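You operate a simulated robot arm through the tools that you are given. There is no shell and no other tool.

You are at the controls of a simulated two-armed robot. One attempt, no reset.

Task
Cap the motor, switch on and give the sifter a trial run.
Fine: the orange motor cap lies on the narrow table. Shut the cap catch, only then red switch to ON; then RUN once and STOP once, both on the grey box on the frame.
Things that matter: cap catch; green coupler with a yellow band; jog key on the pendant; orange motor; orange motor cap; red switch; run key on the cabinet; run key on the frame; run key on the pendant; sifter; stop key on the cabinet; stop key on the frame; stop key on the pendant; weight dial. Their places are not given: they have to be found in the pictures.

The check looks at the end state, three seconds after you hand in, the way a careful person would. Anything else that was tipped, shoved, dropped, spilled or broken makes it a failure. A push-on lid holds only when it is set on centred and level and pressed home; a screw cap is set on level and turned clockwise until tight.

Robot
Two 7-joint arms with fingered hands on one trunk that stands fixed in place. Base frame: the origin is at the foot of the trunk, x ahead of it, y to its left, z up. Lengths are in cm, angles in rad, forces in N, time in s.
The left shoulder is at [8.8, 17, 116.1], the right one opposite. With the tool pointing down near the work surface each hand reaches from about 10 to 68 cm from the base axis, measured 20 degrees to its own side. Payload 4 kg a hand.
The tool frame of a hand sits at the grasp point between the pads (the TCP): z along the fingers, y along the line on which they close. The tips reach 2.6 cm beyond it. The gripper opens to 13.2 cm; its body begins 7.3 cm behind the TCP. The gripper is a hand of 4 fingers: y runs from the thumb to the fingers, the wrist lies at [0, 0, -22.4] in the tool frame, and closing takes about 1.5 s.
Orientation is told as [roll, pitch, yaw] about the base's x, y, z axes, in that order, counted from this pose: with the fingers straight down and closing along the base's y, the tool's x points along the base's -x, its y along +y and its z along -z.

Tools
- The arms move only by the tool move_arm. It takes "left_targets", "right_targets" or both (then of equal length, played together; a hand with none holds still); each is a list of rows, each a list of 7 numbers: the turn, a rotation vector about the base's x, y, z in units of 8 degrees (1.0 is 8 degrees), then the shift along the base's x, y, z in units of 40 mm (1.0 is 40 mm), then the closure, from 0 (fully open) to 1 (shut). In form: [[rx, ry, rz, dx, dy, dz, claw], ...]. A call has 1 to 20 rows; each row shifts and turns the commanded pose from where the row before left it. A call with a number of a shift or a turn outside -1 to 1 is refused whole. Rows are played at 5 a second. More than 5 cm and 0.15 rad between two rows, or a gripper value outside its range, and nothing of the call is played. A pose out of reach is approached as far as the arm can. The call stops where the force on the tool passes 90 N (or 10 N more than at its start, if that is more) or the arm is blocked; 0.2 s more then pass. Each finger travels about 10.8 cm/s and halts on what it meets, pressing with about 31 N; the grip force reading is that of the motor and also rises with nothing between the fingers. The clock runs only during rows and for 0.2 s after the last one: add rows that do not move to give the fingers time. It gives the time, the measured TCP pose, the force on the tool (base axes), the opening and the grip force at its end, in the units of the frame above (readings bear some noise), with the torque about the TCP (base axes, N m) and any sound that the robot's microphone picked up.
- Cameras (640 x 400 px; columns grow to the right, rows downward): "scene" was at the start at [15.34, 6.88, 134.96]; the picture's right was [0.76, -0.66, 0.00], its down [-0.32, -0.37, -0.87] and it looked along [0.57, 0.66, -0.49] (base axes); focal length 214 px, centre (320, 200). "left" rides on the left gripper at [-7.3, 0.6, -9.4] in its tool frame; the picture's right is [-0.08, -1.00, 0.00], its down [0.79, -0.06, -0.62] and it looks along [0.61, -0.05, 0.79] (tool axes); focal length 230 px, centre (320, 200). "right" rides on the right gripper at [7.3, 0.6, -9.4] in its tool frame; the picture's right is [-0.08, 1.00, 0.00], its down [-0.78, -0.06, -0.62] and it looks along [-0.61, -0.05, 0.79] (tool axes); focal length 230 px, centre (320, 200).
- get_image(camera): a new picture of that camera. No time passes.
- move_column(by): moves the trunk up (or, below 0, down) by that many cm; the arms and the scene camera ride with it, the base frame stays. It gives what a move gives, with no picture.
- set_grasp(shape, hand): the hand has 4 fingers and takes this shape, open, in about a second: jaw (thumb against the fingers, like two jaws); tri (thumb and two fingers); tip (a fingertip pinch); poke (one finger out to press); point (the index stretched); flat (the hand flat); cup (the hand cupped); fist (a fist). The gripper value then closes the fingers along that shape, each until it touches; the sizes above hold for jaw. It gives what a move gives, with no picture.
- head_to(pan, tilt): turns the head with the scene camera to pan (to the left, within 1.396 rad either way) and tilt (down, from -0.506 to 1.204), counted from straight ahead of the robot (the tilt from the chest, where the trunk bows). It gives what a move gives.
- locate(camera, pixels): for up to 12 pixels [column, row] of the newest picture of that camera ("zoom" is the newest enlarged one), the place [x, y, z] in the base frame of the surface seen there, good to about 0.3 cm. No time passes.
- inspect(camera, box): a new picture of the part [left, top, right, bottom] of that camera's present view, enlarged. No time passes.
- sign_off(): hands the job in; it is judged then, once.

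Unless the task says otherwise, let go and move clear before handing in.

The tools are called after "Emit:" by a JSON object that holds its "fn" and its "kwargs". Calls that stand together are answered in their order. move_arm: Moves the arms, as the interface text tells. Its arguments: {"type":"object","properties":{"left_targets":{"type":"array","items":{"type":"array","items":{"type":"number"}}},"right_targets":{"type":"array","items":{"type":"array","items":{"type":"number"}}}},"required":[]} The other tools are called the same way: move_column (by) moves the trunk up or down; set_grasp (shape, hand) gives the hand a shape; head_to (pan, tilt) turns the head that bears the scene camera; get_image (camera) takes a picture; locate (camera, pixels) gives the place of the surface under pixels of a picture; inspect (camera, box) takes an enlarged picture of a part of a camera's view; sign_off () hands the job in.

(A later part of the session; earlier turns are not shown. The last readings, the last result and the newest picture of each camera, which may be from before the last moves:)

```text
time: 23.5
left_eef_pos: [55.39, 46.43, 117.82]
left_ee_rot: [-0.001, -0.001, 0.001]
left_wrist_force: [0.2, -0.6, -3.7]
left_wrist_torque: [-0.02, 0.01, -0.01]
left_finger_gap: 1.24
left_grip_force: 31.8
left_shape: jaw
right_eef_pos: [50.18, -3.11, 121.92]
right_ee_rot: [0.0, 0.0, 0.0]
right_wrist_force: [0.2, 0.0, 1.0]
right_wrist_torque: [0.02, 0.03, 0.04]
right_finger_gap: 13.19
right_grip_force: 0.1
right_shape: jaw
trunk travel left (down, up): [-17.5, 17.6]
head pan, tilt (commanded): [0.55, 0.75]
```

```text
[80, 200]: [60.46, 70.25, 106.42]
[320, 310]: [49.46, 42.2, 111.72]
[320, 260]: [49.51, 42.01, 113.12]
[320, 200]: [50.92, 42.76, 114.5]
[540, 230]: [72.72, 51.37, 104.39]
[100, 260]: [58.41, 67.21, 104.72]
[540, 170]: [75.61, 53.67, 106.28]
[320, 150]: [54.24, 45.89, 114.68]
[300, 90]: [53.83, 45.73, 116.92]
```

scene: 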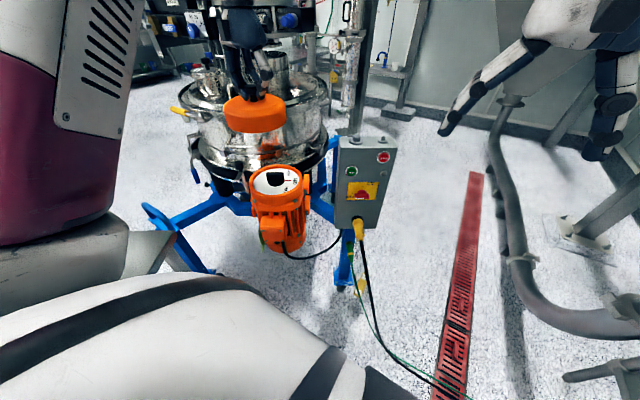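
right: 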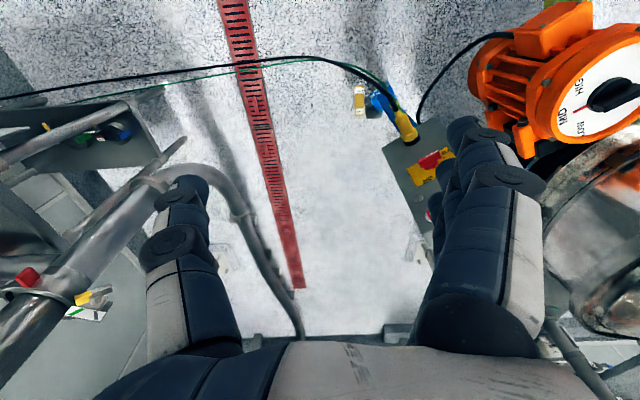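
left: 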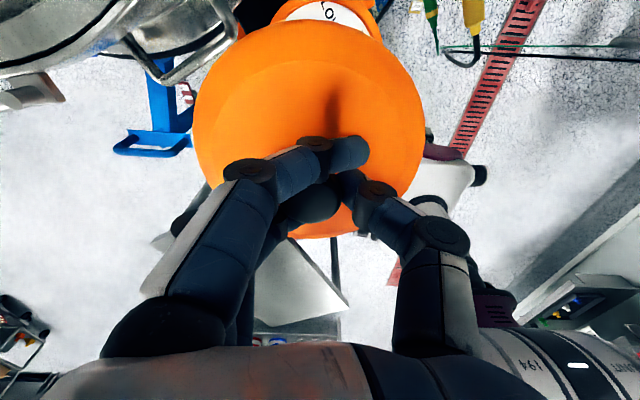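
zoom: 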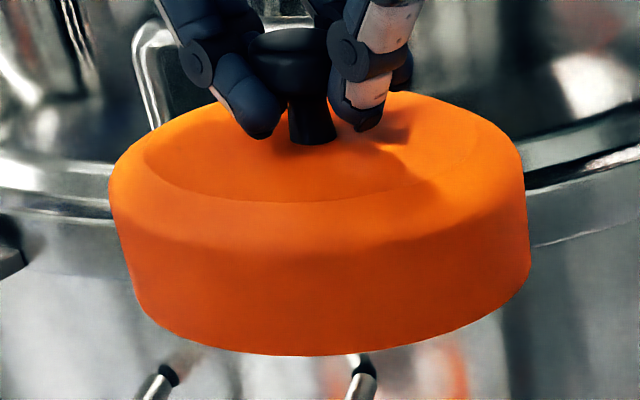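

The cap is a plain bevelled cylinder, level in the hand, and must drop into the motor rim's recess with little clearance. I'll centre above the motor at TCP z≈102 and bring the right hand round so its camera can view the fit from the −y side.

Emit:
{"fn": "move_arm", "kwargs": {"left_targets": [[0, 0, 0, 0.2, -0.07, -0.4, 1], [0, 0, 0, 0.2, -0.06, -0.9, 1], [0, 0, 0, 0, 0, -0.9, 1], [0, 0, 0, 0, 0, -0.9, 1], [0, 0, 0, 0, 0, -0.85, 1], [0, 0, 0, 0, 0, 0, 1], [0, 0, 0, 0, 0, 0, 1]]}}

Emit:
{"fn": "move_arm", "kwargs": {"right_targets": [[0, 0, 1, 0.1, 0.3, 0, 0], [0, 0, 1, 0.1, 0.3, 0, 0], [0, 0, 1, 0.1, 0.3, 0, 0], [0, 0, 1, 0.1, 0.3, 0, 0], [0, 0, 1, 0.1, 0.3, 0, 0], [0, 0, 1, 0.1, 0.3, 0, 0], [0, 0, 1, 0.1, 0.3, 0, 0], [0, 0, 1, 0.1, 0.3, 0, 0], [0, 0, 1, 0.1, 0.3, 0, 0], [0, 0, 1, 0.1, 0.3, 0, 0], [0, 0, 1, 0.1, 0.3, 0, 0], [0, 0, 0, 0, 0, 0, 0], [0, 0, 0, 0, 0, 0, 0]]}}

Emit:
{"fn": "get_image", "kwargs": {"camera": "right"}}

Emit:
{"fn": "get_image", "kwargs": {"camera": "scene"}}

Emit:
{"fn": "get_image", "kwargs": {"camera": "left"}}

```text
time: 25.1
left_eef_pos: [56.72, 45.81, 101.81]
left_ee_rot: [0.0, 0.0, -0.001]
left_wrist_force: [-1.0, 0.3, -3.1]
left_wrist_torque: [0.0, -0.01, -0.02]
left_finger_gap: 1.2
left_grip_force: 30.7
left_shape: jaw
right_eef_pos: [50.26, -3.16, 121.84]
right_ee_rot: [0.0, -0.002, -0.001]
right_wrist_force: [0.9, -0.2, -0.3]
right_wrist_torque: [0.0, 0.0, 0.03]
right_finger_gap: 13.17
right_grip_force: 0.0
right_shape: jaw
trunk travel left (down, up): [-17.5, 17.6]
head pan, tilt (commanded): [0.55, 0.75]
```

```text
time: 27.9
left_eef_pos: [56.69, 45.77, 101.76]
left_ee_rot: [0.0, -0.001, 0.0]
left_wrist_force: [-0.2, -0.2, -2.9]
left_wrist_torque: [-0.01, 0.0, 0.03]
left_finger_gap: 1.19
left_grip_force: 31.1
left_shape: jaw
right_eef_pos: [54.54, 10.12, 122.06]
right_ee_rot: [0.0, 0.0, 1.537]
right_wrist_force: [-0.3, 0.3, -0.7]
right_wrist_torque: [0.01, 0.01, -0.02]
right_finger_gap: 13.17
right_grip_force: 0.0
right_shape: jaw
trunk travel left (down, up): [-17.5, 17.6]
head pan, tilt (commanded): [0.55, 0.75]
```

```text
taken
```

right: 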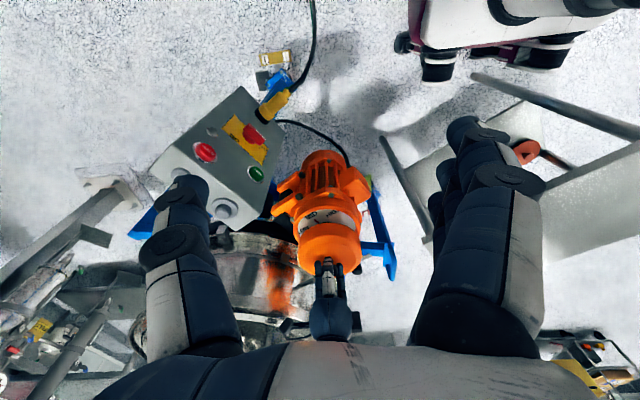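

```text
taken
```

scene: 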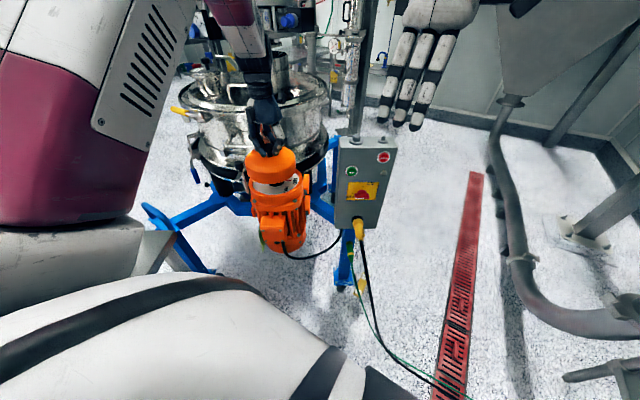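

```text
taken
```

left: 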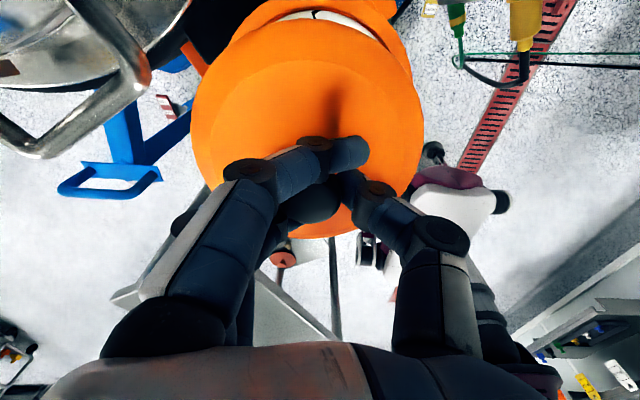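

The right camera now sees the motor and cap at (330,225), upside down from the −y side. I zoom in with both views.

Emit:
{"fn": "inspect", "kwargs": {"camera": "right", "box": [270, 180, 390, 280]}}

Emit:
{"fn": "inspect", "kwargs": {"camera": "scene", "box": [235, 130, 325, 200]}}

```text
4.00 times, centred on (330, 230) of right
```

zoom: 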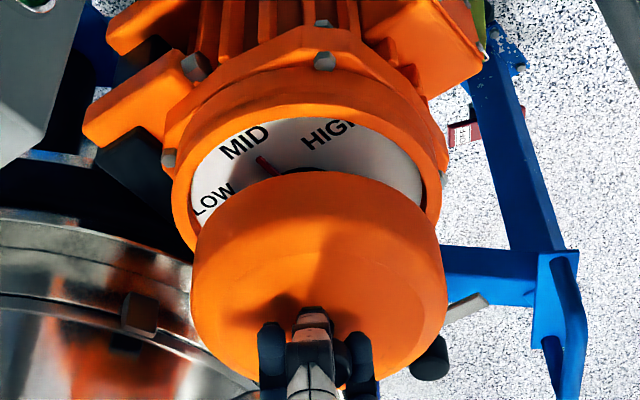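

```text
5.71 times, centred on (280, 165) of scene
```

zoom: 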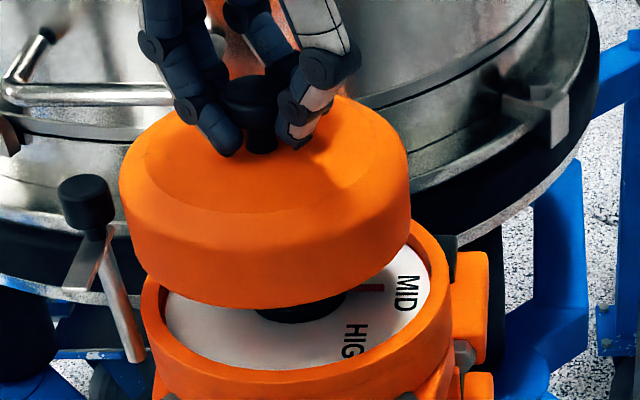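

Comparing both views, the cap should go about +0.3–0.4 cm in x relative to the rim. I shift +0.3 and lower in small steps, watching the force (dial knob must pass inside the hollow cap).

Emit:
{"fn": "move_arm", "kwargs": {"left_targets": [[0, 0, 0, 0.08, 0.0, 0, 1], [0, 0, 0, 0, 0, -0.15, 1], [0, 0, 0, 0, 0, -0.15, 1], [0, 0, 0, 0, 0, -0.1, 1], [0, 0, 0, 0, 0, 0, 1], [0, 0, 0, 0, 0, 0, 1]]}}

Emit:
{"fn": "inspect", "kwargs": {"camera": "right", "box": [270, 180, 390, 280]}}

Emit:
{"fn": "inspect", "kwargs": {"camera": "scene", "box": [235, 130, 325, 200]}}

```text
time: 29.3
left_eef_pos: [57.11, 45.86, 100.51]
left_ee_rot: [0.001, -0.001, -0.001]
left_wrist_force: [-0.7, -0.4, -2.6]
left_wrist_torque: [-0.02, -0.03, -0.01]
left_finger_gap: 1.22
left_grip_force: 30.8
left_shape: jaw
right_eef_pos: [54.66, 10.09, 122.04]
right_ee_rot: [0.0, 0.0, 1.536]
right_wrist_force: [0.2, -0.1, 0.3]
right_wrist_torque: [-0.01, -0.01, -0.02]
right_finger_gap: 13.17
right_grip_force: 0.1
right_shape: jaw
trunk travel left (down, up): [-17.5, 17.6]
head pan, tilt (commanded): [0.55, 0.75]
```

```text
4.00 times, centred on (330, 230) of right
```

zoom: 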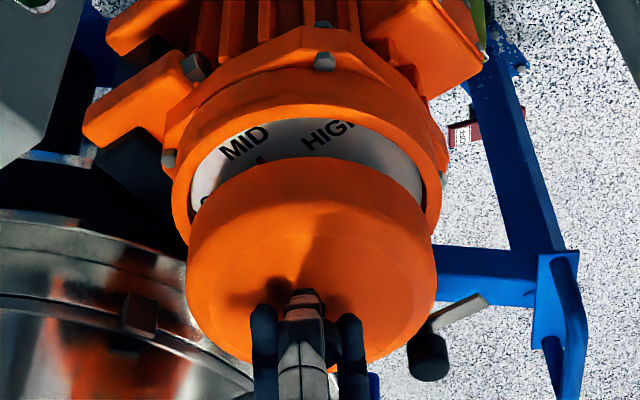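

```text
5.71 times, centred on (280, 165) of scene
```

zoom: 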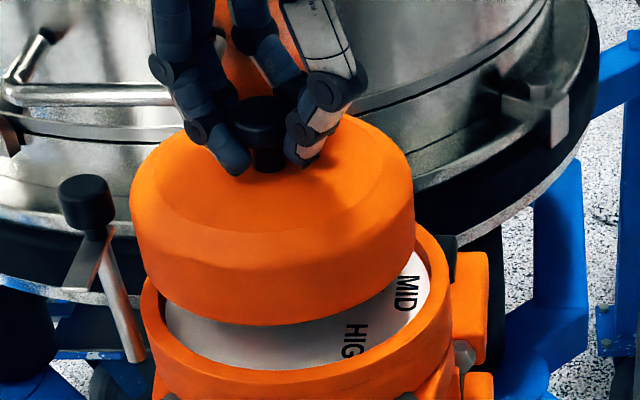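

x now looks aligned within ~1 mm (cap mid 312 vs rim 310 in the right zoom, with ~1.5 px perspective). I lower another ~1 cm in small steps so the cap is just above the rim, checking for contact with the dial.

Emit:
{"fn": "move_arm", "kwargs": {"left_targets": [[0, 0, 0, 0, 0, -0.1, 1], [0, 0, 0, 0, 0, -0.05, 1], [0, 0, 0, 0, 0, 0, 1], [0, 0, 0, 0, 0, 0, 1]]}}

Emit:
{"fn": "move_arm", "kwargs": {"left_targets": [[0, 0, 0, 0, 0, -0.1, 1], [0, 0, 0, 0, 0, -0.1, 1], [0, 0, 0, 0, 0, 0, 1], [0, 0, 0, 0, 0, 0, 1]]}}

Emit:
{"fn": "inspect", "kwargs": {"camera": "right", "box": [290, 185, 370, 265]}}

Emit:
{"fn": "inspect", "kwargs": {"camera": "scene", "box": [245, 140, 309, 200]}}

Emit:
{"fn": "get_image", "kwargs": {"camera": "left"}}

```text
time: 30.3
left_eef_pos: [57.1, 45.89, 99.94]
left_ee_rot: [0.0, -0.001, -0.001]
left_wrist_force: [0.2, -0.5, -3.2]
left_wrist_torque: [-0.01, -0.02, -0.02]
left_finger_gap: 1.18
left_grip_force: 30.7
left_shape: jaw
right_eef_pos: [54.59, 10.03, 122.0]
right_ee_rot: [-0.001, 0.0, 1.537]
right_wrist_force: [-0.2, 0.4, -0.6]
right_wrist_torque: [0.0, 0.01, 0.03]
right_finger_gap: 13.18
right_grip_force: 0.0
right_shape: jaw
trunk travel left (down, up): [-17.5, 17.6]
head pan, tilt (commanded): [0.55, 0.75]
```

```text
time: 31.3
left_eef_pos: [57.05, 46.0, 99.13]
left_ee_rot: [0.001, 0.001, 0.0]
left_wrist_force: [0.1, -0.8, -2.5]
left_wrist_torque: [-0.03, 0.0, -0.01]
left_finger_gap: 1.19
left_grip_force: 31.4
left_shape: jaw
right_eef_pos: [54.66, 10.05, 122.1]
right_ee_rot: [-0.002, 0.001, 1.536]
right_wrist_force: [0.9, 0.0, 0.1]
right_wrist_torque: [0.01, -0.02, 0.02]
right_finger_gap: 13.18
right_grip_force: 0.0
right_shape: jaw
trunk travel left (down, up): [-17.5, 17.6]
head pan, tilt (commanded): [0.55, 0.75]
```

```text
5.00 times, centred on (330, 225) of right
```

zoom: 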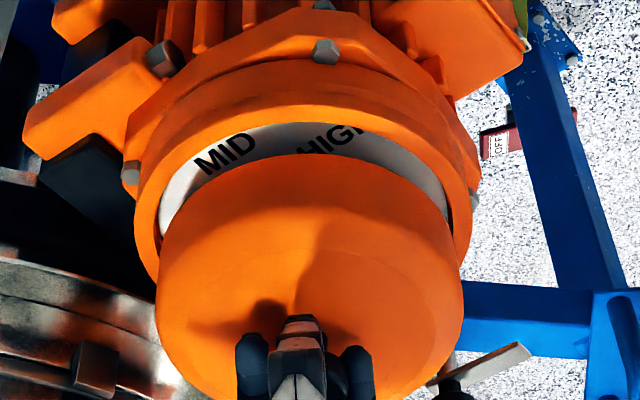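

```text
6.67 times, centred on (277, 170) of scene
```

zoom: 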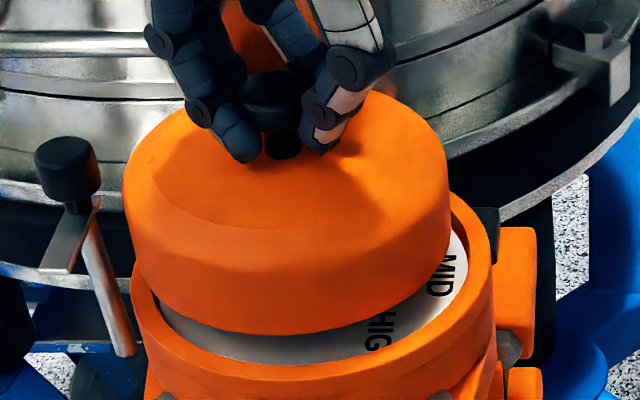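

```text
taken
```

left: 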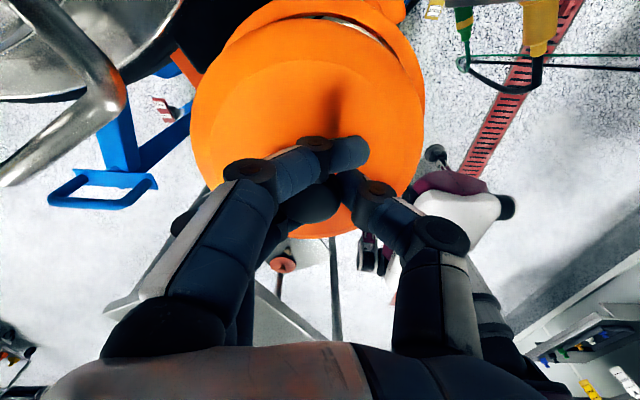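

The cap is hollow and clears the dial; its bottom is about 1 cm above the rim. I now locate points on the cap's lower edge and the rim in the scene zoom to judge the y alignment.

Emit:
{"fn": "locate", "kwargs": {"camera": "zoom", "pixels": [[150, 270], [180, 295], [230, 320], [290, 327], [350, 313], [410, 283], [440, 250], [290, 215], [290, 290], [200, 150], [400, 150], [440, 200]]}}

Emit:
{"fn": "locate", "kwargs": {"camera": "zoom", "pixels": [[138, 290], [160, 330], [200, 360], [250, 376], [300, 378], [350, 370], [400, 348], [440, 315], [470, 275], [484, 240], [480, 215], [465, 200]]}}

```text
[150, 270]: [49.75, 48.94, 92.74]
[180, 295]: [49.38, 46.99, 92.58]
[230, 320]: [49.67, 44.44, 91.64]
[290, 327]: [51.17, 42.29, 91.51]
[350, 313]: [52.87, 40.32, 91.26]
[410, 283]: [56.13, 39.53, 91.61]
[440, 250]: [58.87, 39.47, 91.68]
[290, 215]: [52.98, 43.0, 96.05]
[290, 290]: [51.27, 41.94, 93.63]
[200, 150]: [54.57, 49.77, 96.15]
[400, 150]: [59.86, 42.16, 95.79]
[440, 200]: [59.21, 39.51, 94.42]
```

```text
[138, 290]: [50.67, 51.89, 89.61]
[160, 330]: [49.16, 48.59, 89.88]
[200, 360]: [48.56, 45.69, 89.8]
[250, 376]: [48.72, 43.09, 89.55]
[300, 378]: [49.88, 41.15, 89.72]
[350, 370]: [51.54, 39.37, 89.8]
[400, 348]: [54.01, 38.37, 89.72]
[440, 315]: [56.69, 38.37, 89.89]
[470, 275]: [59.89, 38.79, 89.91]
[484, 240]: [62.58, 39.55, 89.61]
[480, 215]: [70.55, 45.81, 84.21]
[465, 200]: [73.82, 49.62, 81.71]
```

The cap's circle fits ≈(56.75, 46.45) while the motor fits ≈(56.9, 45.9), and the left view's visible recess crescent also lies toward −y, so I shift the cap −0.55 cm in y and +0.1 in x, then look again.

Emit:
{"fn": "move_arm", "kwargs": {"left_targets": [[0, 0, 0, 0.025, -0.14, 0, 1], [0, 0, 0, 0, 0, 0, 1], [0, 0, 0, 0, 0, 0, 1]]}}

Emit:
{"fn": "inspect", "kwargs": {"camera": "right", "box": [290, 185, 370, 265]}}

Emit:
{"fn": "inspect", "kwargs": {"camera": "left", "box": [180, 0, 440, 120]}}

Emit:
{"fn": "inspect", "kwargs": {"camera": "scene", "box": [245, 140, 309, 200]}}

```text
time: 32.1
left_eef_pos: [57.07, 45.45, 99.15]
left_ee_rot: [0.001, 0.0, -0.002]
left_wrist_force: [-0.3, -0.3, -2.9]
left_wrist_torque: [-0.02, 0.01, 0.04]
left_finger_gap: 1.18
left_grip_force: 31.0
left_shape: jaw
right_eef_pos: [54.62, 10.05, 122.06]
right_ee_rot: [-0.002, -0.001, 1.537]
right_wrist_force: [-0.1, 1.5, 0.3]
right_wrist_torque: [0.0, 0.0, -0.01]
right_finger_gap: 13.19
right_grip_force: 0.1
right_shape: jaw
trunk travel left (down, up): [-17.5, 17.6]
head pan, tilt (commanded): [0.55, 0.75]
```

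```text
5.00 times, centred on (330, 225) of right
```

zoom: 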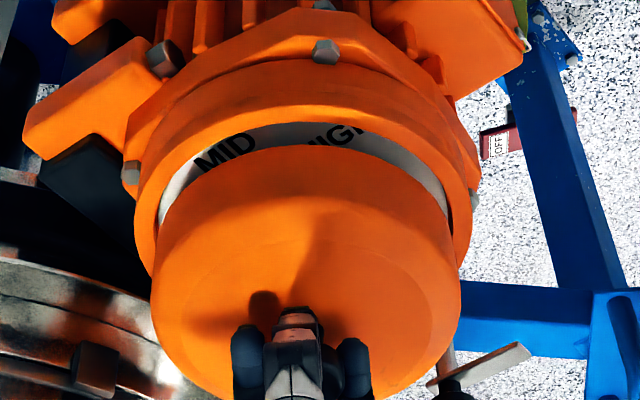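

```text
2.46 times, centred on (310, 60) of left
```

zoom: 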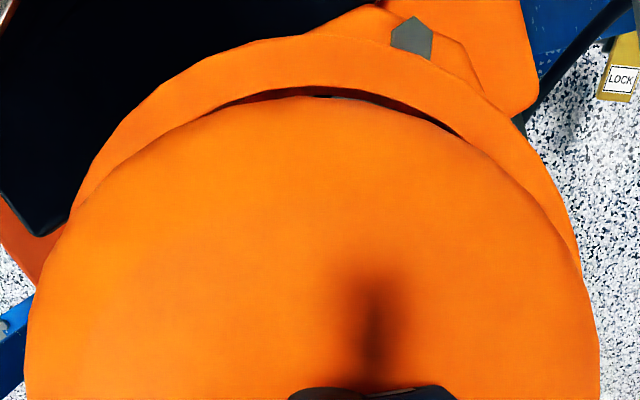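

```text
6.67 times, centred on (277, 170) of scene
```

zoom: 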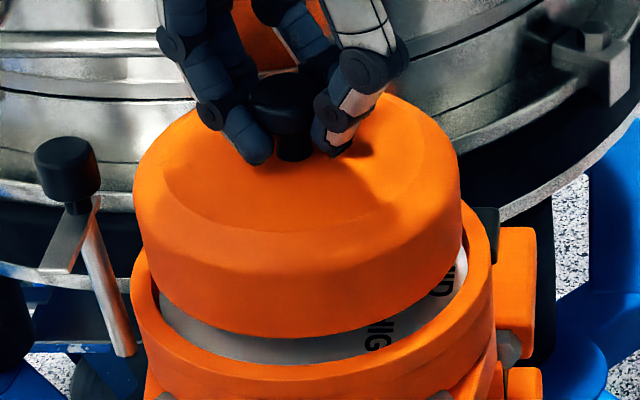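

All three views now agree within ~1–2 mm (left-camera circle fit: cap (57.25,46.15) vs rim (57.08,46.2)). I nudge x by −0.12 cm and lower in small steps toward the recess, watching the force.

Emit:
{"fn": "move_arm", "kwargs": {"left_targets": [[0, 0, 0, -0.03, -0.01, 0, 1], [0, 0, 0, 0, 0, -0.1, 1], [0, 0, 0, 0, 0, -0.1, 1], [0, 0, 0, 0, 0, 0, 1], [0, 0, 0, 0, 0, 0, 1]]}}

Emit:
{"fn": "inspect", "kwargs": {"camera": "right", "box": [290, 185, 370, 265]}}

Emit:
{"fn": "inspect", "kwargs": {"camera": "scene", "box": [245, 140, 309, 200]}}

```text
time: 33.3
left_eef_pos: [56.97, 45.43, 98.24]
left_ee_rot: [0.0, 0.001, 0.002]
left_wrist_force: [-0.1, -0.1, -2.5]
left_wrist_torque: [-0.03, 0.0, -0.02]
left_finger_gap: 1.24
left_grip_force: 31.4
left_shape: jaw
right_eef_pos: [54.63, 10.14, 122.12]
right_ee_rot: [-0.001, 0.001, 1.537]
right_wrist_force: [-0.3, 0.7, 0.8]
right_wrist_torque: [0.0, -0.04, 0.0]
right_finger_gap: 13.18
right_grip_force: 0.1
right_shape: jaw
trunk travel left (down, up): [-17.5, 17.6]
head pan, tilt (commanded): [0.55, 0.75]
```

```text
5.00 times, centred on (330, 225) of right
```

zoom: 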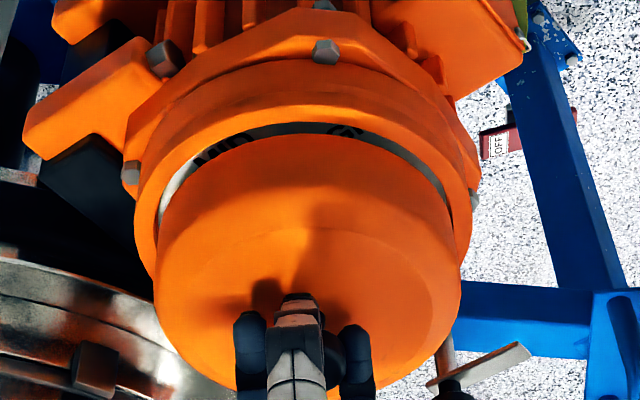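

```text
6.67 times, centred on (277, 170) of scene
```

zoom: 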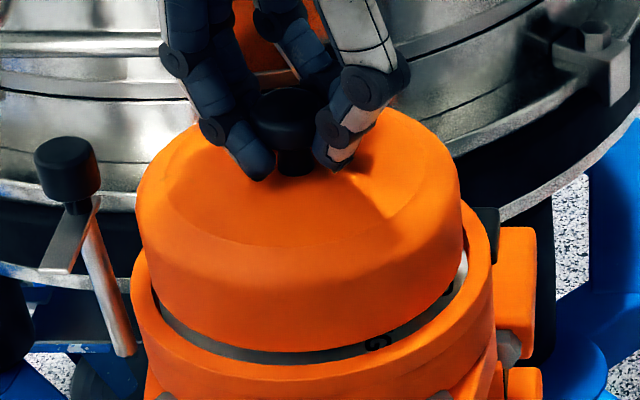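

The cap looks concentric with the rim with a thin even gap (scene zoom 160–460). I continue lowering gently.

Emit:
{"fn": "move_arm", "kwargs": {"left_targets": [[0, 0, 0, 0, 0, -0.06, 1], [0, 0, 0, 0, 0, -0.06, 1], [0, 0, 0, 0, 0, 0, 1], [0, 0, 0, 0, 0, 0, 1]]}}

Emit:
{"fn": "inspect", "kwargs": {"camera": "scene", "box": [245, 140, 309, 200]}}

```text
time: 34.3
left_eef_pos: [57.11, 45.4, 97.97]
left_ee_rot: [0.0, 0.0, 0.001]
left_wrist_force: [0.0, -0.5, -2.8]
left_wrist_torque: [-0.02, -0.02, 0.0]
left_finger_gap: 1.21
left_grip_force: 30.8
left_shape: jaw
right_eef_pos: [54.65, 10.12, 122.02]
right_ee_rot: [0.0, 0.0, 1.536]
right_wrist_force: [-0.8, 0.1, 0.5]
right_wrist_torque: [0.02, 0.02, -0.01]
right_finger_gap: 13.17
right_grip_force: 0.0
right_shape: jaw
trunk travel left (down, up): [-17.5, 17.6]
head pan, tilt (commanded): [0.55, 0.75]
```

```text
6.67 times, centred on (277, 170) of scene
```

zoom: 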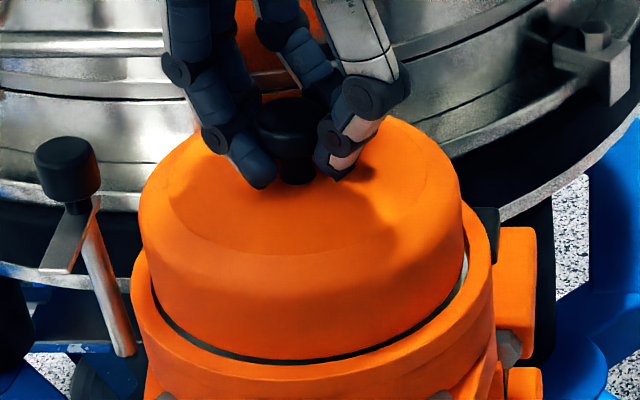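

Emit:
{"fn": "move_arm", "kwargs": {"left_targets": [[0, 0, 0, 0, 0, -0.06, 1], [0, 0, 0, 0, 0, -0.06, 1], [0, 0, 0, 0, 0, 0, 1], [0, 0, 0, 0, 0, 0, 1]]}}

Emit:
{"fn": "inspect", "kwargs": {"camera": "scene", "box": [245, 140, 309, 200]}}

Emit:
{"fn": "inspect", "kwargs": {"camera": "right", "box": [290, 185, 370, 265]}}

```text
time: 35.3
left_eef_pos: [57.18, 45.36, 97.37]
left_ee_rot: [-0.001, -0.001, 0.0]
left_wrist_force: [0.5, -1.2, -2.9]
left_wrist_torque: [-0.04, 0.0, 0.01]
left_finger_gap: 1.21
left_grip_force: 31.4
left_shape: jaw
right_eef_pos: [54.63, 10.15, 121.96]
right_ee_rot: [-0.001, 0.001, 1.535]
right_wrist_force: [0.3, 0.8, -0.6]
right_wrist_torque: [0.01, 0.01, 0.0]
right_finger_gap: 13.17
right_grip_force: 0.1
right_shape: jaw
trunk travel left (down, up): [-17.5, 17.6]
head pan, tilt (commanded): [0.55, 0.75]
```

```text
6.67 times, centred on (277, 170) of scene
```

zoom: 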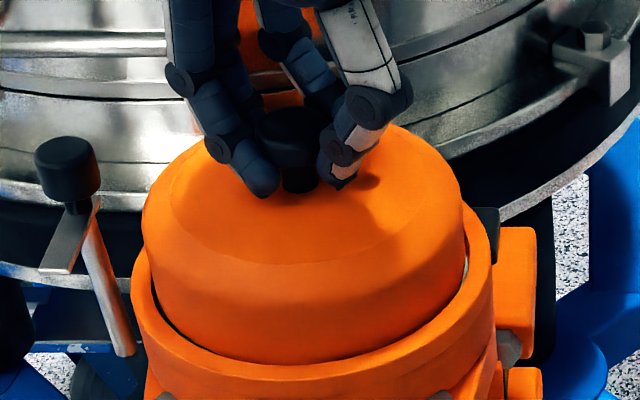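

```text
5.00 times, centred on (330, 225) of right
```

zoom: 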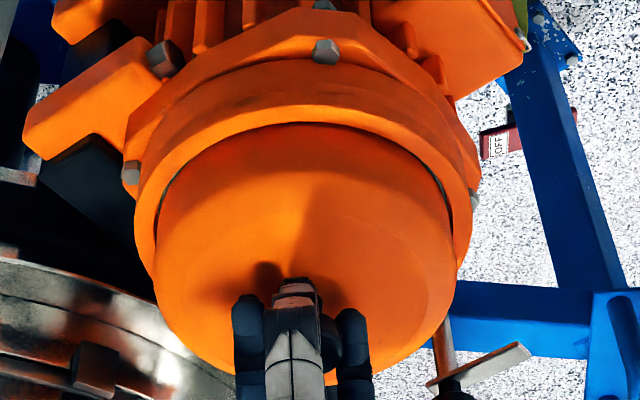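

The cap is entering the recess with no contact load (−2.9 N is its weight). I continue down until it seats.

Emit:
{"fn": "move_arm", "kwargs": {"left_targets": [[0, 0, 0, 0, 0, -0.06, 1], [0, 0, 0, 0, 0, -0.06, 1], [0, 0, 0, 0, 0, 0, 1], [0, 0, 0, 0, 0, 0, 1]]}}

Emit:
{"fn": "move_arm", "kwargs": {"left_targets": [[0, 0, 0, 0, 0, -0.05, 1], [0, 0, 0, 0, 0, 0, 1], [0, 0, 0, 0, 0, 0, 1]]}}

```text
time: 36.3
left_eef_pos: [57.18, 45.33, 96.88]
left_ee_rot: [0.0, 0.0, -0.001]
left_wrist_force: [0.3, 0.1, -2.8]
left_wrist_torque: [-0.03, -0.01, -0.01]
left_finger_gap: 1.19
left_grip_force: 31.1
left_shape: jaw
right_eef_pos: [54.58, 10.2, 121.91]
right_ee_rot: [-0.001, 0.002, 1.534]
right_wrist_force: [0.1, -0.8, 0.8]
right_wrist_torque: [0.0, -0.01, 0.0]
right_finger_gap: 13.18
right_grip_force: 0.1
right_shape: jaw
trunk travel left (down, up): [-17.5, 17.6]
head pan, tilt (commanded): [0.55, 0.75]
```

```text
time: 37.1
left_eef_pos: [57.12, 45.43, 96.84]
left_ee_rot: [0.001, 0.001, -0.001]
left_wrist_force: [1.0, 0.5, -0.9]
left_wrist_torque: [-0.04, 0.0, -0.01]
left_finger_gap: 1.21
left_grip_force: 30.9
left_shape: jaw
right_eef_pos: [54.67, 10.11, 122.04]
right_ee_rot: [0.0, 0.001, 1.535]
right_wrist_force: [1.1, -0.3, 0.2]
right_wrist_torque: [-0.02, 0.04, 0.0]
right_finger_gap: 13.18
right_grip_force: 0.2
right_shape: jaw
trunk travel left (down, up): [-17.5, 17.6]
head pan, tilt (commanded): [0.55, 0.75]
```

The load is shifting to contact now (z force −0.9 N at TCP z 96.84). I press on gently.

Emit:
{"fn": "move_arm", "kwargs": {"left_targets": [[0, 0, 0, 0, 0, -0.05, 1], [0, 0, 0, 0, 0, -0.05, 1], [0, 0, 0, 0, 0, 0, 1], [0, 0, 0, 0, 0, 0, 1]]}}

Emit:
{"fn": "inspect", "kwargs": {"camera": "scene", "box": [245, 140, 309, 200]}}

Emit:
{"fn": "inspect", "kwargs": {"camera": "right", "box": [290, 185, 370, 265]}}

```text
time: 38.1
left_eef_pos: [57.12, 45.22, 96.37]
left_ee_rot: [0.001, -0.002, -0.001]
left_wrist_force: [0.2, -2.6, 4.8]
left_wrist_torque: [-0.1, 0.05, 0.0]
left_finger_gap: 1.28
left_grip_force: 30.7
left_shape: jaw
right_eef_pos: [54.53, 9.96, 122.06]
right_ee_rot: [0.001, 0.0, 1.536]
right_wrist_force: [-0.9, 0.2, 0.3]
right_wrist_torque: [0.0, 0.01, 0.01]
right_finger_gap: 13.19
right_grip_force: 0.1
right_shape: jaw
trunk travel left (down, up): [-17.5, 17.6]
head pan, tilt (commanded): [0.55, 0.75]
```

```text
6.67 times, centred on (277, 170) of scene
```

zoom: 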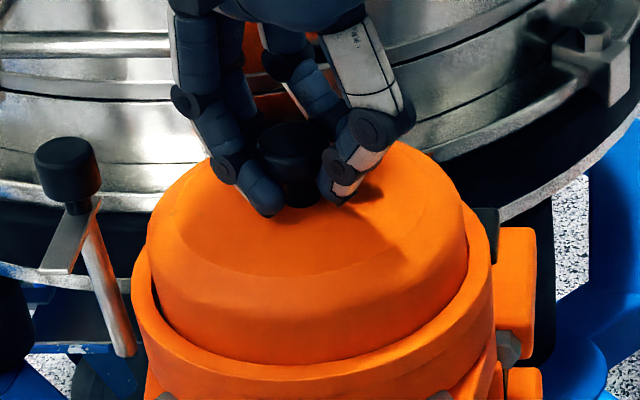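

```text
5.00 times, centred on (330, 225) of right
```

zoom: 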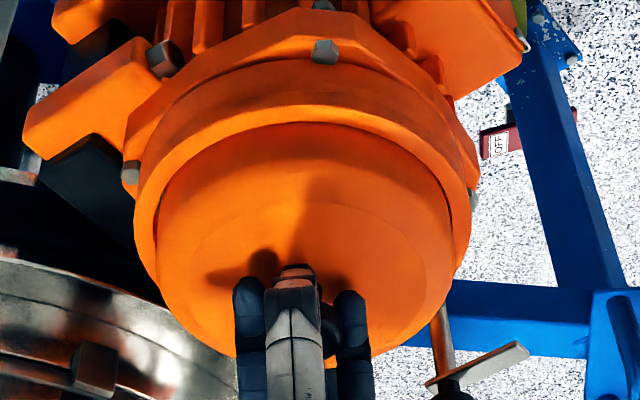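

The hand now presses with ~5 N (plus the cap's weight). I check the cap-face height at several points for level and depth.

Emit:
{"fn": "locate", "kwargs": {"camera": "zoom", "pixels": [[200, 220], [400, 220], [300, 160], [220, 270], [400, 270], [310, 240], [180, 300], [430, 300], [440, 250], [175, 250]]}}

Emit:
{"fn": "inspect", "kwargs": {"camera": "scene", "box": [245, 140, 309, 200]}}

Emit:
{"fn": "locate", "kwargs": {"camera": "zoom", "pixels": [[210, 190], [200, 230], [250, 260], [320, 265], [380, 245], [420, 210], [410, 170], [240, 225], [340, 230], [160, 310], [300, 375], [470, 270]]}}

```text
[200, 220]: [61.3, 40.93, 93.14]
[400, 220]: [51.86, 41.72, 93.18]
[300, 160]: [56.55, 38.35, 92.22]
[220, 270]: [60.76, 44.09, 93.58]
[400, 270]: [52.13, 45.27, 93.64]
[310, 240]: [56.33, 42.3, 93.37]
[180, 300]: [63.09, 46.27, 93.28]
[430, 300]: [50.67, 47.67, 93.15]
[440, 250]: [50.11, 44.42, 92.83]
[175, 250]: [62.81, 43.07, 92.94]
```

```text
6.67 times, centred on (277, 170) of scene
```

zoom: 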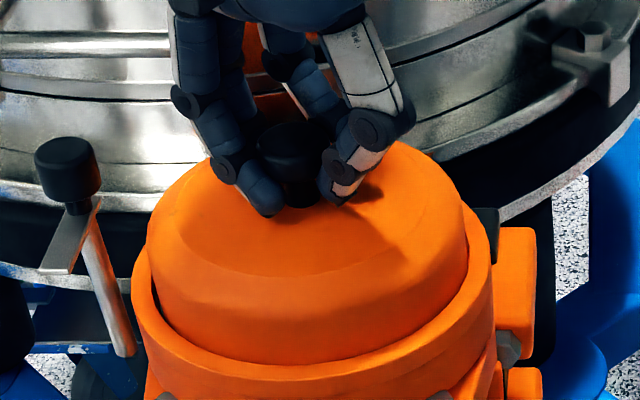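

```text
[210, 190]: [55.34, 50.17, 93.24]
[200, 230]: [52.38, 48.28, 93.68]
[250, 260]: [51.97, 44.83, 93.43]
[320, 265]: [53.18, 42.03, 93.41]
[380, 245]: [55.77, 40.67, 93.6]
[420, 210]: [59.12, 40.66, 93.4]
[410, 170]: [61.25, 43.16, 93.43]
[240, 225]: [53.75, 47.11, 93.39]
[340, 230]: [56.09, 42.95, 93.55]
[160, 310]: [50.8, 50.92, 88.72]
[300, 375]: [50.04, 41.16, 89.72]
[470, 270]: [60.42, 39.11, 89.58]
```

The cap face reads z≈93.45 and level all round, consistent with being seated on the dial plate (88.65 + 4.75). I press further to make sure it is home.

Emit:
{"fn": "move_arm", "kwargs": {"left_targets": [[0, 0, 0, 0, 0, -0.08, 1], [0, 0, 0, 0, 0, -0.08, 1], [0, 0, 0, 0, 0, -0.08, 1], [0, 0, 0, 0, 0, 0, 1], [0, 0, 0, 0, 0, 0, 1]]}}

Emit:
{"fn": "inspect", "kwargs": {"camera": "scene", "box": [245, 140, 309, 200]}}

Emit:
{"fn": "locate", "kwargs": {"camera": "zoom", "pixels": [[210, 190], [200, 230], [250, 260], [320, 265], [380, 245], [420, 210], [410, 170], [240, 225], [340, 230], [160, 310], [300, 375], [470, 270]]}}

```text
time: 39.3
left_eef_pos: [57.07, 45.3, 95.62]
left_ee_rot: [0.003, -0.004, -0.001]
left_wrist_force: [-0.8, 5.4, 28.7]
left_wrist_torque: [0.68, 0.06, -0.05]
left_finger_gap: 1.2
left_grip_force: 31.5
left_shape: jaw
right_eef_pos: [54.45, 9.83, 122.26]
right_ee_rot: [-0.001, -0.001, 1.536]
right_wrist_force: [0.0, -0.2, 0.2]
right_wrist_torque: [-0.02, -0.03, 0.0]
right_finger_gap: 13.19
right_grip_force: 0.1
right_shape: jaw
trunk travel left (down, up): [-17.5, 17.6]
head pan, tilt (commanded): [0.55, 0.75]
```

```text
6.67 times, centred on (277, 170) of scene
```

zoom: 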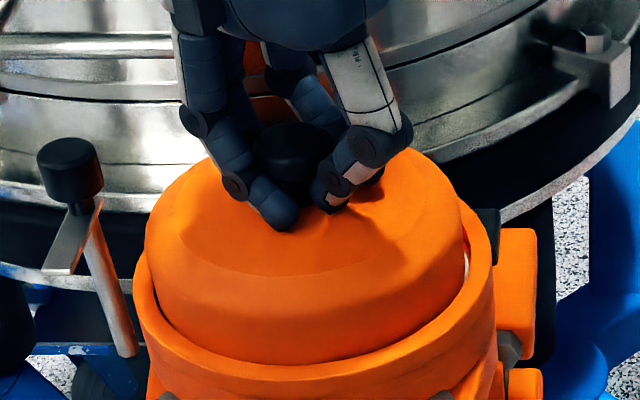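

```text
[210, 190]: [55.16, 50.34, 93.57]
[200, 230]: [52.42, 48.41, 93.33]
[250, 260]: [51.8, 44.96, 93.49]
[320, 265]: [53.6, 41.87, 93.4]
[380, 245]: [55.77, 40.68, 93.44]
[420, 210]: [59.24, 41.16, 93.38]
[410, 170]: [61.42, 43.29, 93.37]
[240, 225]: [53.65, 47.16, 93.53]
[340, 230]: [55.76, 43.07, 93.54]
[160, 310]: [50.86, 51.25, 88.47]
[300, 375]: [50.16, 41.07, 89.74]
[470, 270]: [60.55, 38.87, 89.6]
```

The press reached ~29 N with the cap unmoved at z≈93.4 and level, so it is home. I relieve the press, open part way and rise straight up.

Emit:
{"fn": "move_arm", "kwargs": {"left_targets": [[0, 0, 0, 0, 0, 0.12, 1], [0, 0, 0, 0, 0, 0.12, 1], [0, 0, 0, 0, 0, 0.06, 0.9], [0, 0, 0, 0, 0, 0, 0.75], [0, 0, 0, 0, 0, 0, 0.6], [0, 0, 0, 0, 0, 0, 0.5], [0, 0, 0, 0, 0, 0, 0.4], [0, 0, 0, 0, 0, 0, 0.4], [0, 0, 0, 0, 0, 0, 0.4], [0, 0, 0, 0, 0, 0, 0.4]]}}

Emit:
{"fn": "get_image", "kwargs": {"camera": "left"}}

Emit:
{"fn": "inspect", "kwargs": {"camera": "scene", "box": [235, 130, 325, 200]}}

```text
time: 41.5
left_eef_pos: [57.16, 45.56, 96.57]
left_ee_rot: [0.001, 0.0, 0.001]
left_wrist_force: [0.8, 0.4, 0.5]
left_wrist_torque: [-0.01, 0.01, -0.01]
left_finger_gap: 7.87
left_grip_force: 0.0
left_shape: jaw
right_eef_pos: [54.62, 10.11, 121.98]
right_ee_rot: [0.0, -0.001, 1.536]
right_wrist_force: [-0.2, 0.2, 0.3]
right_wrist_torque: [0.02, 0.01, -0.02]
right_finger_gap: 13.19
right_grip_force: 0.1
right_shape: jaw
trunk travel left (down, up): [-17.5, 17.6]
head pan, tilt (commanded): [0.55, 0.75]
```

```text
taken
```

left: 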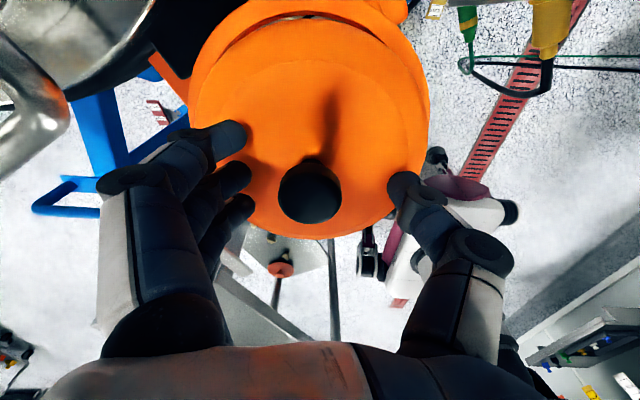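

```text
5.71 times, centred on (280, 165) of scene
```

zoom: 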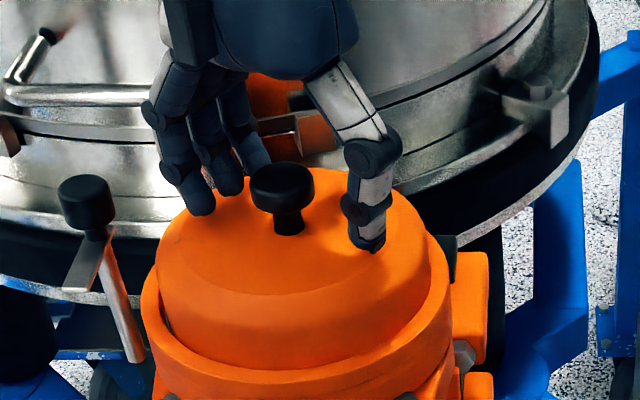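

The cap is in place with its knob free. I lift the left hand clear and look at the catch from it.

Emit:
{"fn": "move_arm", "kwargs": {"left_targets": [[0, 0, 0, 0, 0, 0.5, 0.4], [0, 0, 0, 0, 0, 0.9, 0.4], [0, 0, 0, 0, 0, 0.9, 0.4], [0, 0, 0, -0.5, 0, 0.9, 0], [0, 0, 0, -0.8, 0.2, 0.5, 0], [0, 0, 0, -0.8, 0.4, 0, 0], [0, 0, 0, -0.3, 0.4, 0, 0], [0, 0, 0, 0, 0, 0, 0], [0, 0, 0, 0, 0, 0, 0]]}}

Emit:
{"fn": "get_image", "kwargs": {"camera": "left"}}

Emit:
{"fn": "inspect", "kwargs": {"camera": "scene", "box": [225, 130, 315, 200]}}

Emit:
{"fn": "locate", "kwargs": {"camera": "zoom", "pixels": [[140, 190], [140, 215], [120, 270], [130, 285], [155, 245], [165, 280], [250, 230], [400, 230], [330, 190], [345, 210], [230, 280], [410, 270]]}}

```text
time: 43.5
left_eef_pos: [47.27, 49.38, 111.44]
left_ee_rot: [-0.001, -0.001, 0.002]
left_wrist_force: [-0.1, -0.3, 0.3]
left_wrist_torque: [-0.02, 0.01, 0.01]
left_finger_gap: 13.19
left_grip_force: 0.1
left_shape: jaw
right_eef_pos: [54.55, 10.07, 122.11]
right_ee_rot: [0.001, 0.001, 1.535]
right_wrist_force: [0.3, -0.7, -0.4]
right_wrist_torque: [-0.01, 0.0, 0.02]
right_finger_gap: 13.19
right_grip_force: 0.0
right_shape: jaw
trunk travel left (down, up): [-17.5, 17.6]
head pan, tilt (commanded): [0.55, 0.75]
```

```text
taken
```

left: 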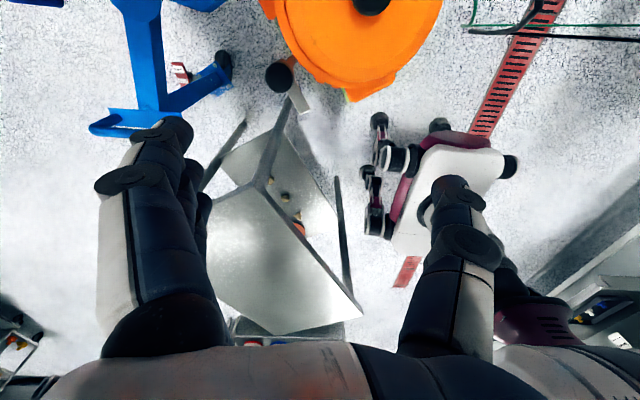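

```text
5.71 times, centred on (270, 165) of scene
```

zoom: 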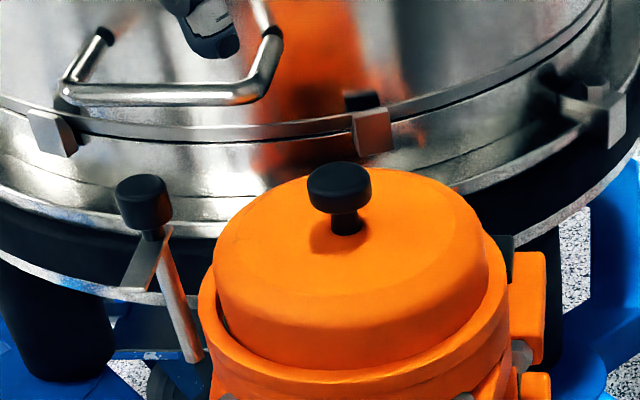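

```text
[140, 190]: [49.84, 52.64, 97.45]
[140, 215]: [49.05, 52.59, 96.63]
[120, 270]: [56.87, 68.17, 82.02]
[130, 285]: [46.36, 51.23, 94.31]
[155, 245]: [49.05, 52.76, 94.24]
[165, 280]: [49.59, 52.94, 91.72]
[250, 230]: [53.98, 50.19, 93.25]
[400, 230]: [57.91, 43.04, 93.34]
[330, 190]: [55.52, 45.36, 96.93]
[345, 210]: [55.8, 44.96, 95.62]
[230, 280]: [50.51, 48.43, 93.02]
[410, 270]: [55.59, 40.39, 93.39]
```

The cap sits level in the rim; the catch knob is at (280,78) in the left view with its plate pointing to (302,108). I zoom on it.

Emit:
{"fn": "inspect", "kwargs": {"camera": "left", "box": [245, 40, 345, 140]}}

Emit:
{"fn": "locate", "kwargs": {"camera": "zoom", "pixels": [[255, 150], [275, 135], [230, 155], [240, 180], [320, 250], [335, 275], [310, 215], [345, 255], [310, 270], [300, 180], [400, 120], [500, 60]]}}

```text
4.00 times, centred on (295, 90) of left
```

zoom: 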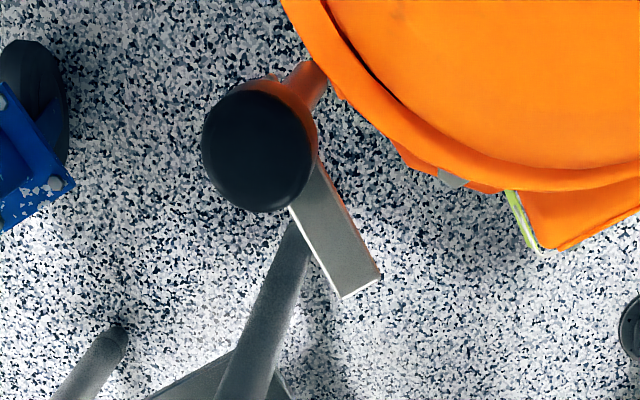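

```text
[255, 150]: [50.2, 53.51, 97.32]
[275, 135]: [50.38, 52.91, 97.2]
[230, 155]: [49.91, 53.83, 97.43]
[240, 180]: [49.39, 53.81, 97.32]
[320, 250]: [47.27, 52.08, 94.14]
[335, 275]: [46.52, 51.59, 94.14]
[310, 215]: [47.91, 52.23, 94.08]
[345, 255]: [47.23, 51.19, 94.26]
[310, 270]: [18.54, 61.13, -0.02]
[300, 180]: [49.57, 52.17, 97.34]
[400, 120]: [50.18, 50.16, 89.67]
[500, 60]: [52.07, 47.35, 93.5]
```

The plate (tip ≈(46.4,51.3,94.2)) must swing counter-clockwise (seen from above) about the pin ≈(50.0,53.0) to point over the cap. I'll shape the left hand to "poke" to push the plate, and look at where the fingertip is.

Emit:
{"fn": "set_grasp", "kwargs": {"hand": "left", "shape": "poke"}}

Emit:
{"fn": "get_image", "kwargs": {"camera": "left"}}

Emit:
{"fn": "get_image", "kwargs": {"camera": "scene"}}

Emit:
{"fn": "get_image", "kwargs": {"camera": "right"}}

```text
time: 44.4
left_eef_pos: [47.32, 49.44, 111.51]
left_ee_rot: [0.0, 0.0, -0.001]
left_wrist_force: [-0.2, 0.2, 0.1]
left_wrist_torque: [-0.02, 0.02, 0.0]
left_finger_gap: 0.0
left_grip_force: 0.0
left_shape: poke
right_eef_pos: [54.55, 9.92, 122.07]
right_ee_rot: [-0.001, -0.001, 1.537]
right_wrist_force: [-0.4, 0.0, -0.3]
right_wrist_torque: [-0.02, -0.03, 0.01]
right_finger_gap: 13.19
right_grip_force: 0.1
right_shape: jaw
trunk travel left (down, up): [-17.5, 17.6]
head pan, tilt (commanded): [0.55, 0.75]
```

```text
taken
```

left: 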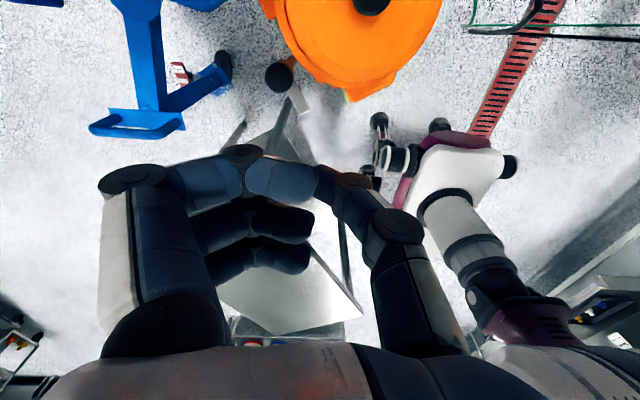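

```text
taken
```

scene: 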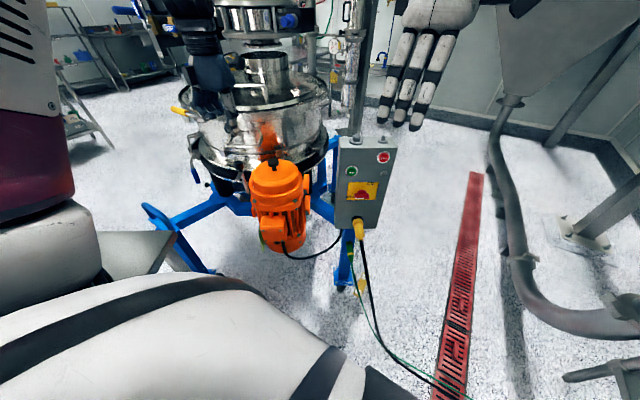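

```text
taken
```

right: 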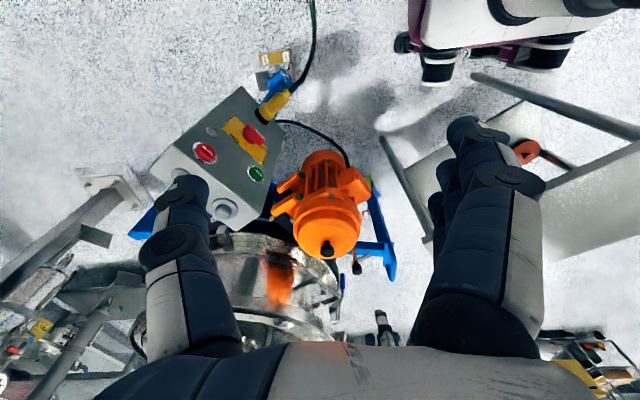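

Emit:
{"fn": "inspect", "kwargs": {"camera": "left", "box": [200, 110, 440, 310]}}

Emit:
{"fn": "inspect", "kwargs": {"camera": "scene", "box": [180, 40, 280, 140]}}

Emit:
{"fn": "locate", "kwargs": {"camera": "left", "pixels": [[270, 180], [300, 180], [320, 185], [335, 195], [350, 180], [280, 222], [280, 257]]}}

```text
2.00 times, centred on (320, 210) of left
```

zoom: 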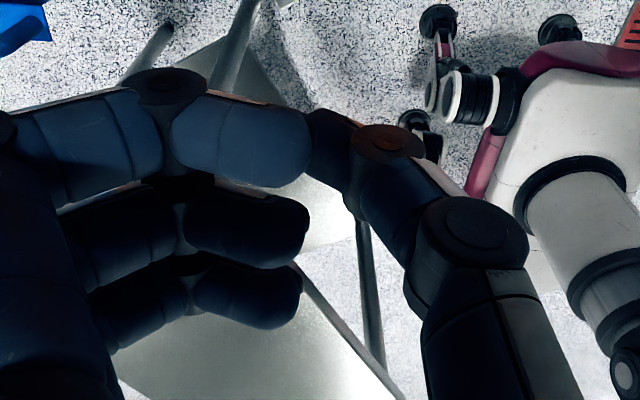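

```text
4.00 times, centred on (230, 90) of scene
```

zoom: 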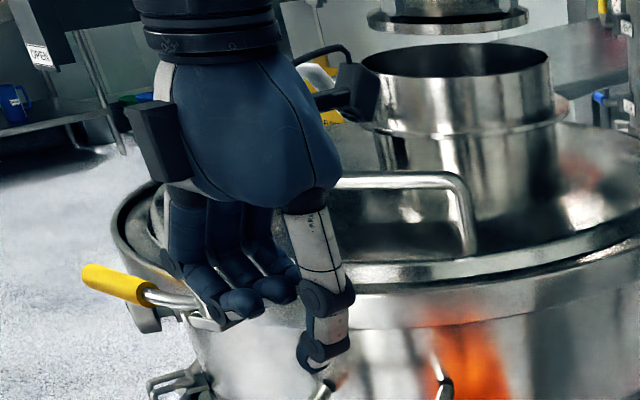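

```text
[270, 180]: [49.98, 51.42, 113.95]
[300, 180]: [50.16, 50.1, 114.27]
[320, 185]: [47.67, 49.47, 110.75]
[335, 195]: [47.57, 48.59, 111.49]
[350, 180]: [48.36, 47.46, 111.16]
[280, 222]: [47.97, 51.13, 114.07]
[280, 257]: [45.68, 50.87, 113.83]
```

In poke the thumb tip leads with curled fingers only ~3 cm behind. I'll try the "point" shape, which stretches the index, for a slimmer tool.

Emit:
{"fn": "set_grasp", "kwargs": {"hand": "left", "shape": "point"}}

Emit:
{"fn": "get_image", "kwargs": {"camera": "left"}}

Emit:
{"fn": "inspect", "kwargs": {"camera": "scene", "box": [180, 40, 280, 180]}}

```text
time: 45.3
left_eef_pos: [47.33, 49.44, 111.58]
left_ee_rot: [0.001, 0.0, 0.001]
left_wrist_force: [0.4, 1.0, 1.2]
left_wrist_torque: [0.02, 0.01, 0.0]
left_finger_gap: 12.61
left_grip_force: 0.0
left_shape: point
right_eef_pos: [54.49, 9.97, 122.14]
right_ee_rot: [0.0, -0.001, 1.535]
right_wrist_force: [1.1, 0.6, 0.3]
right_wrist_torque: [-0.01, 0.01, 0.02]
right_finger_gap: 13.19
right_grip_force: 0.1
right_shape: jaw
trunk travel left (down, up): [-17.5, 17.6]
head pan, tilt (commanded): [0.55, 0.75]
```

```text
taken
```

left: 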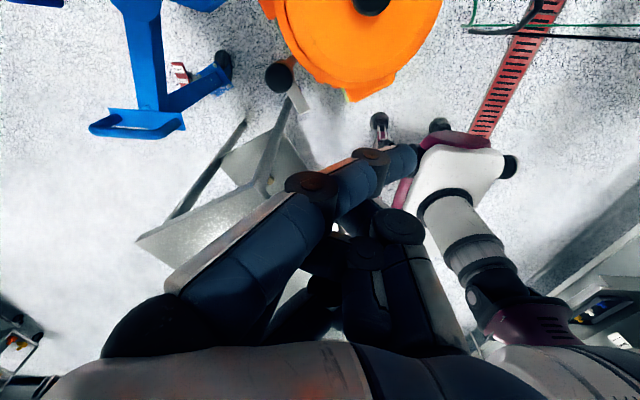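

```text
2.86 times, centred on (230, 110) of scene
```

zoom: 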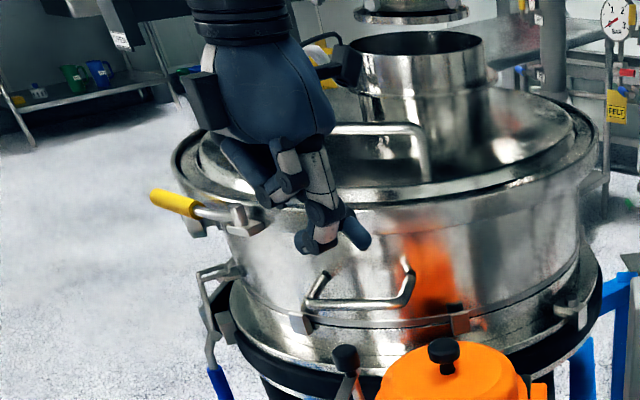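

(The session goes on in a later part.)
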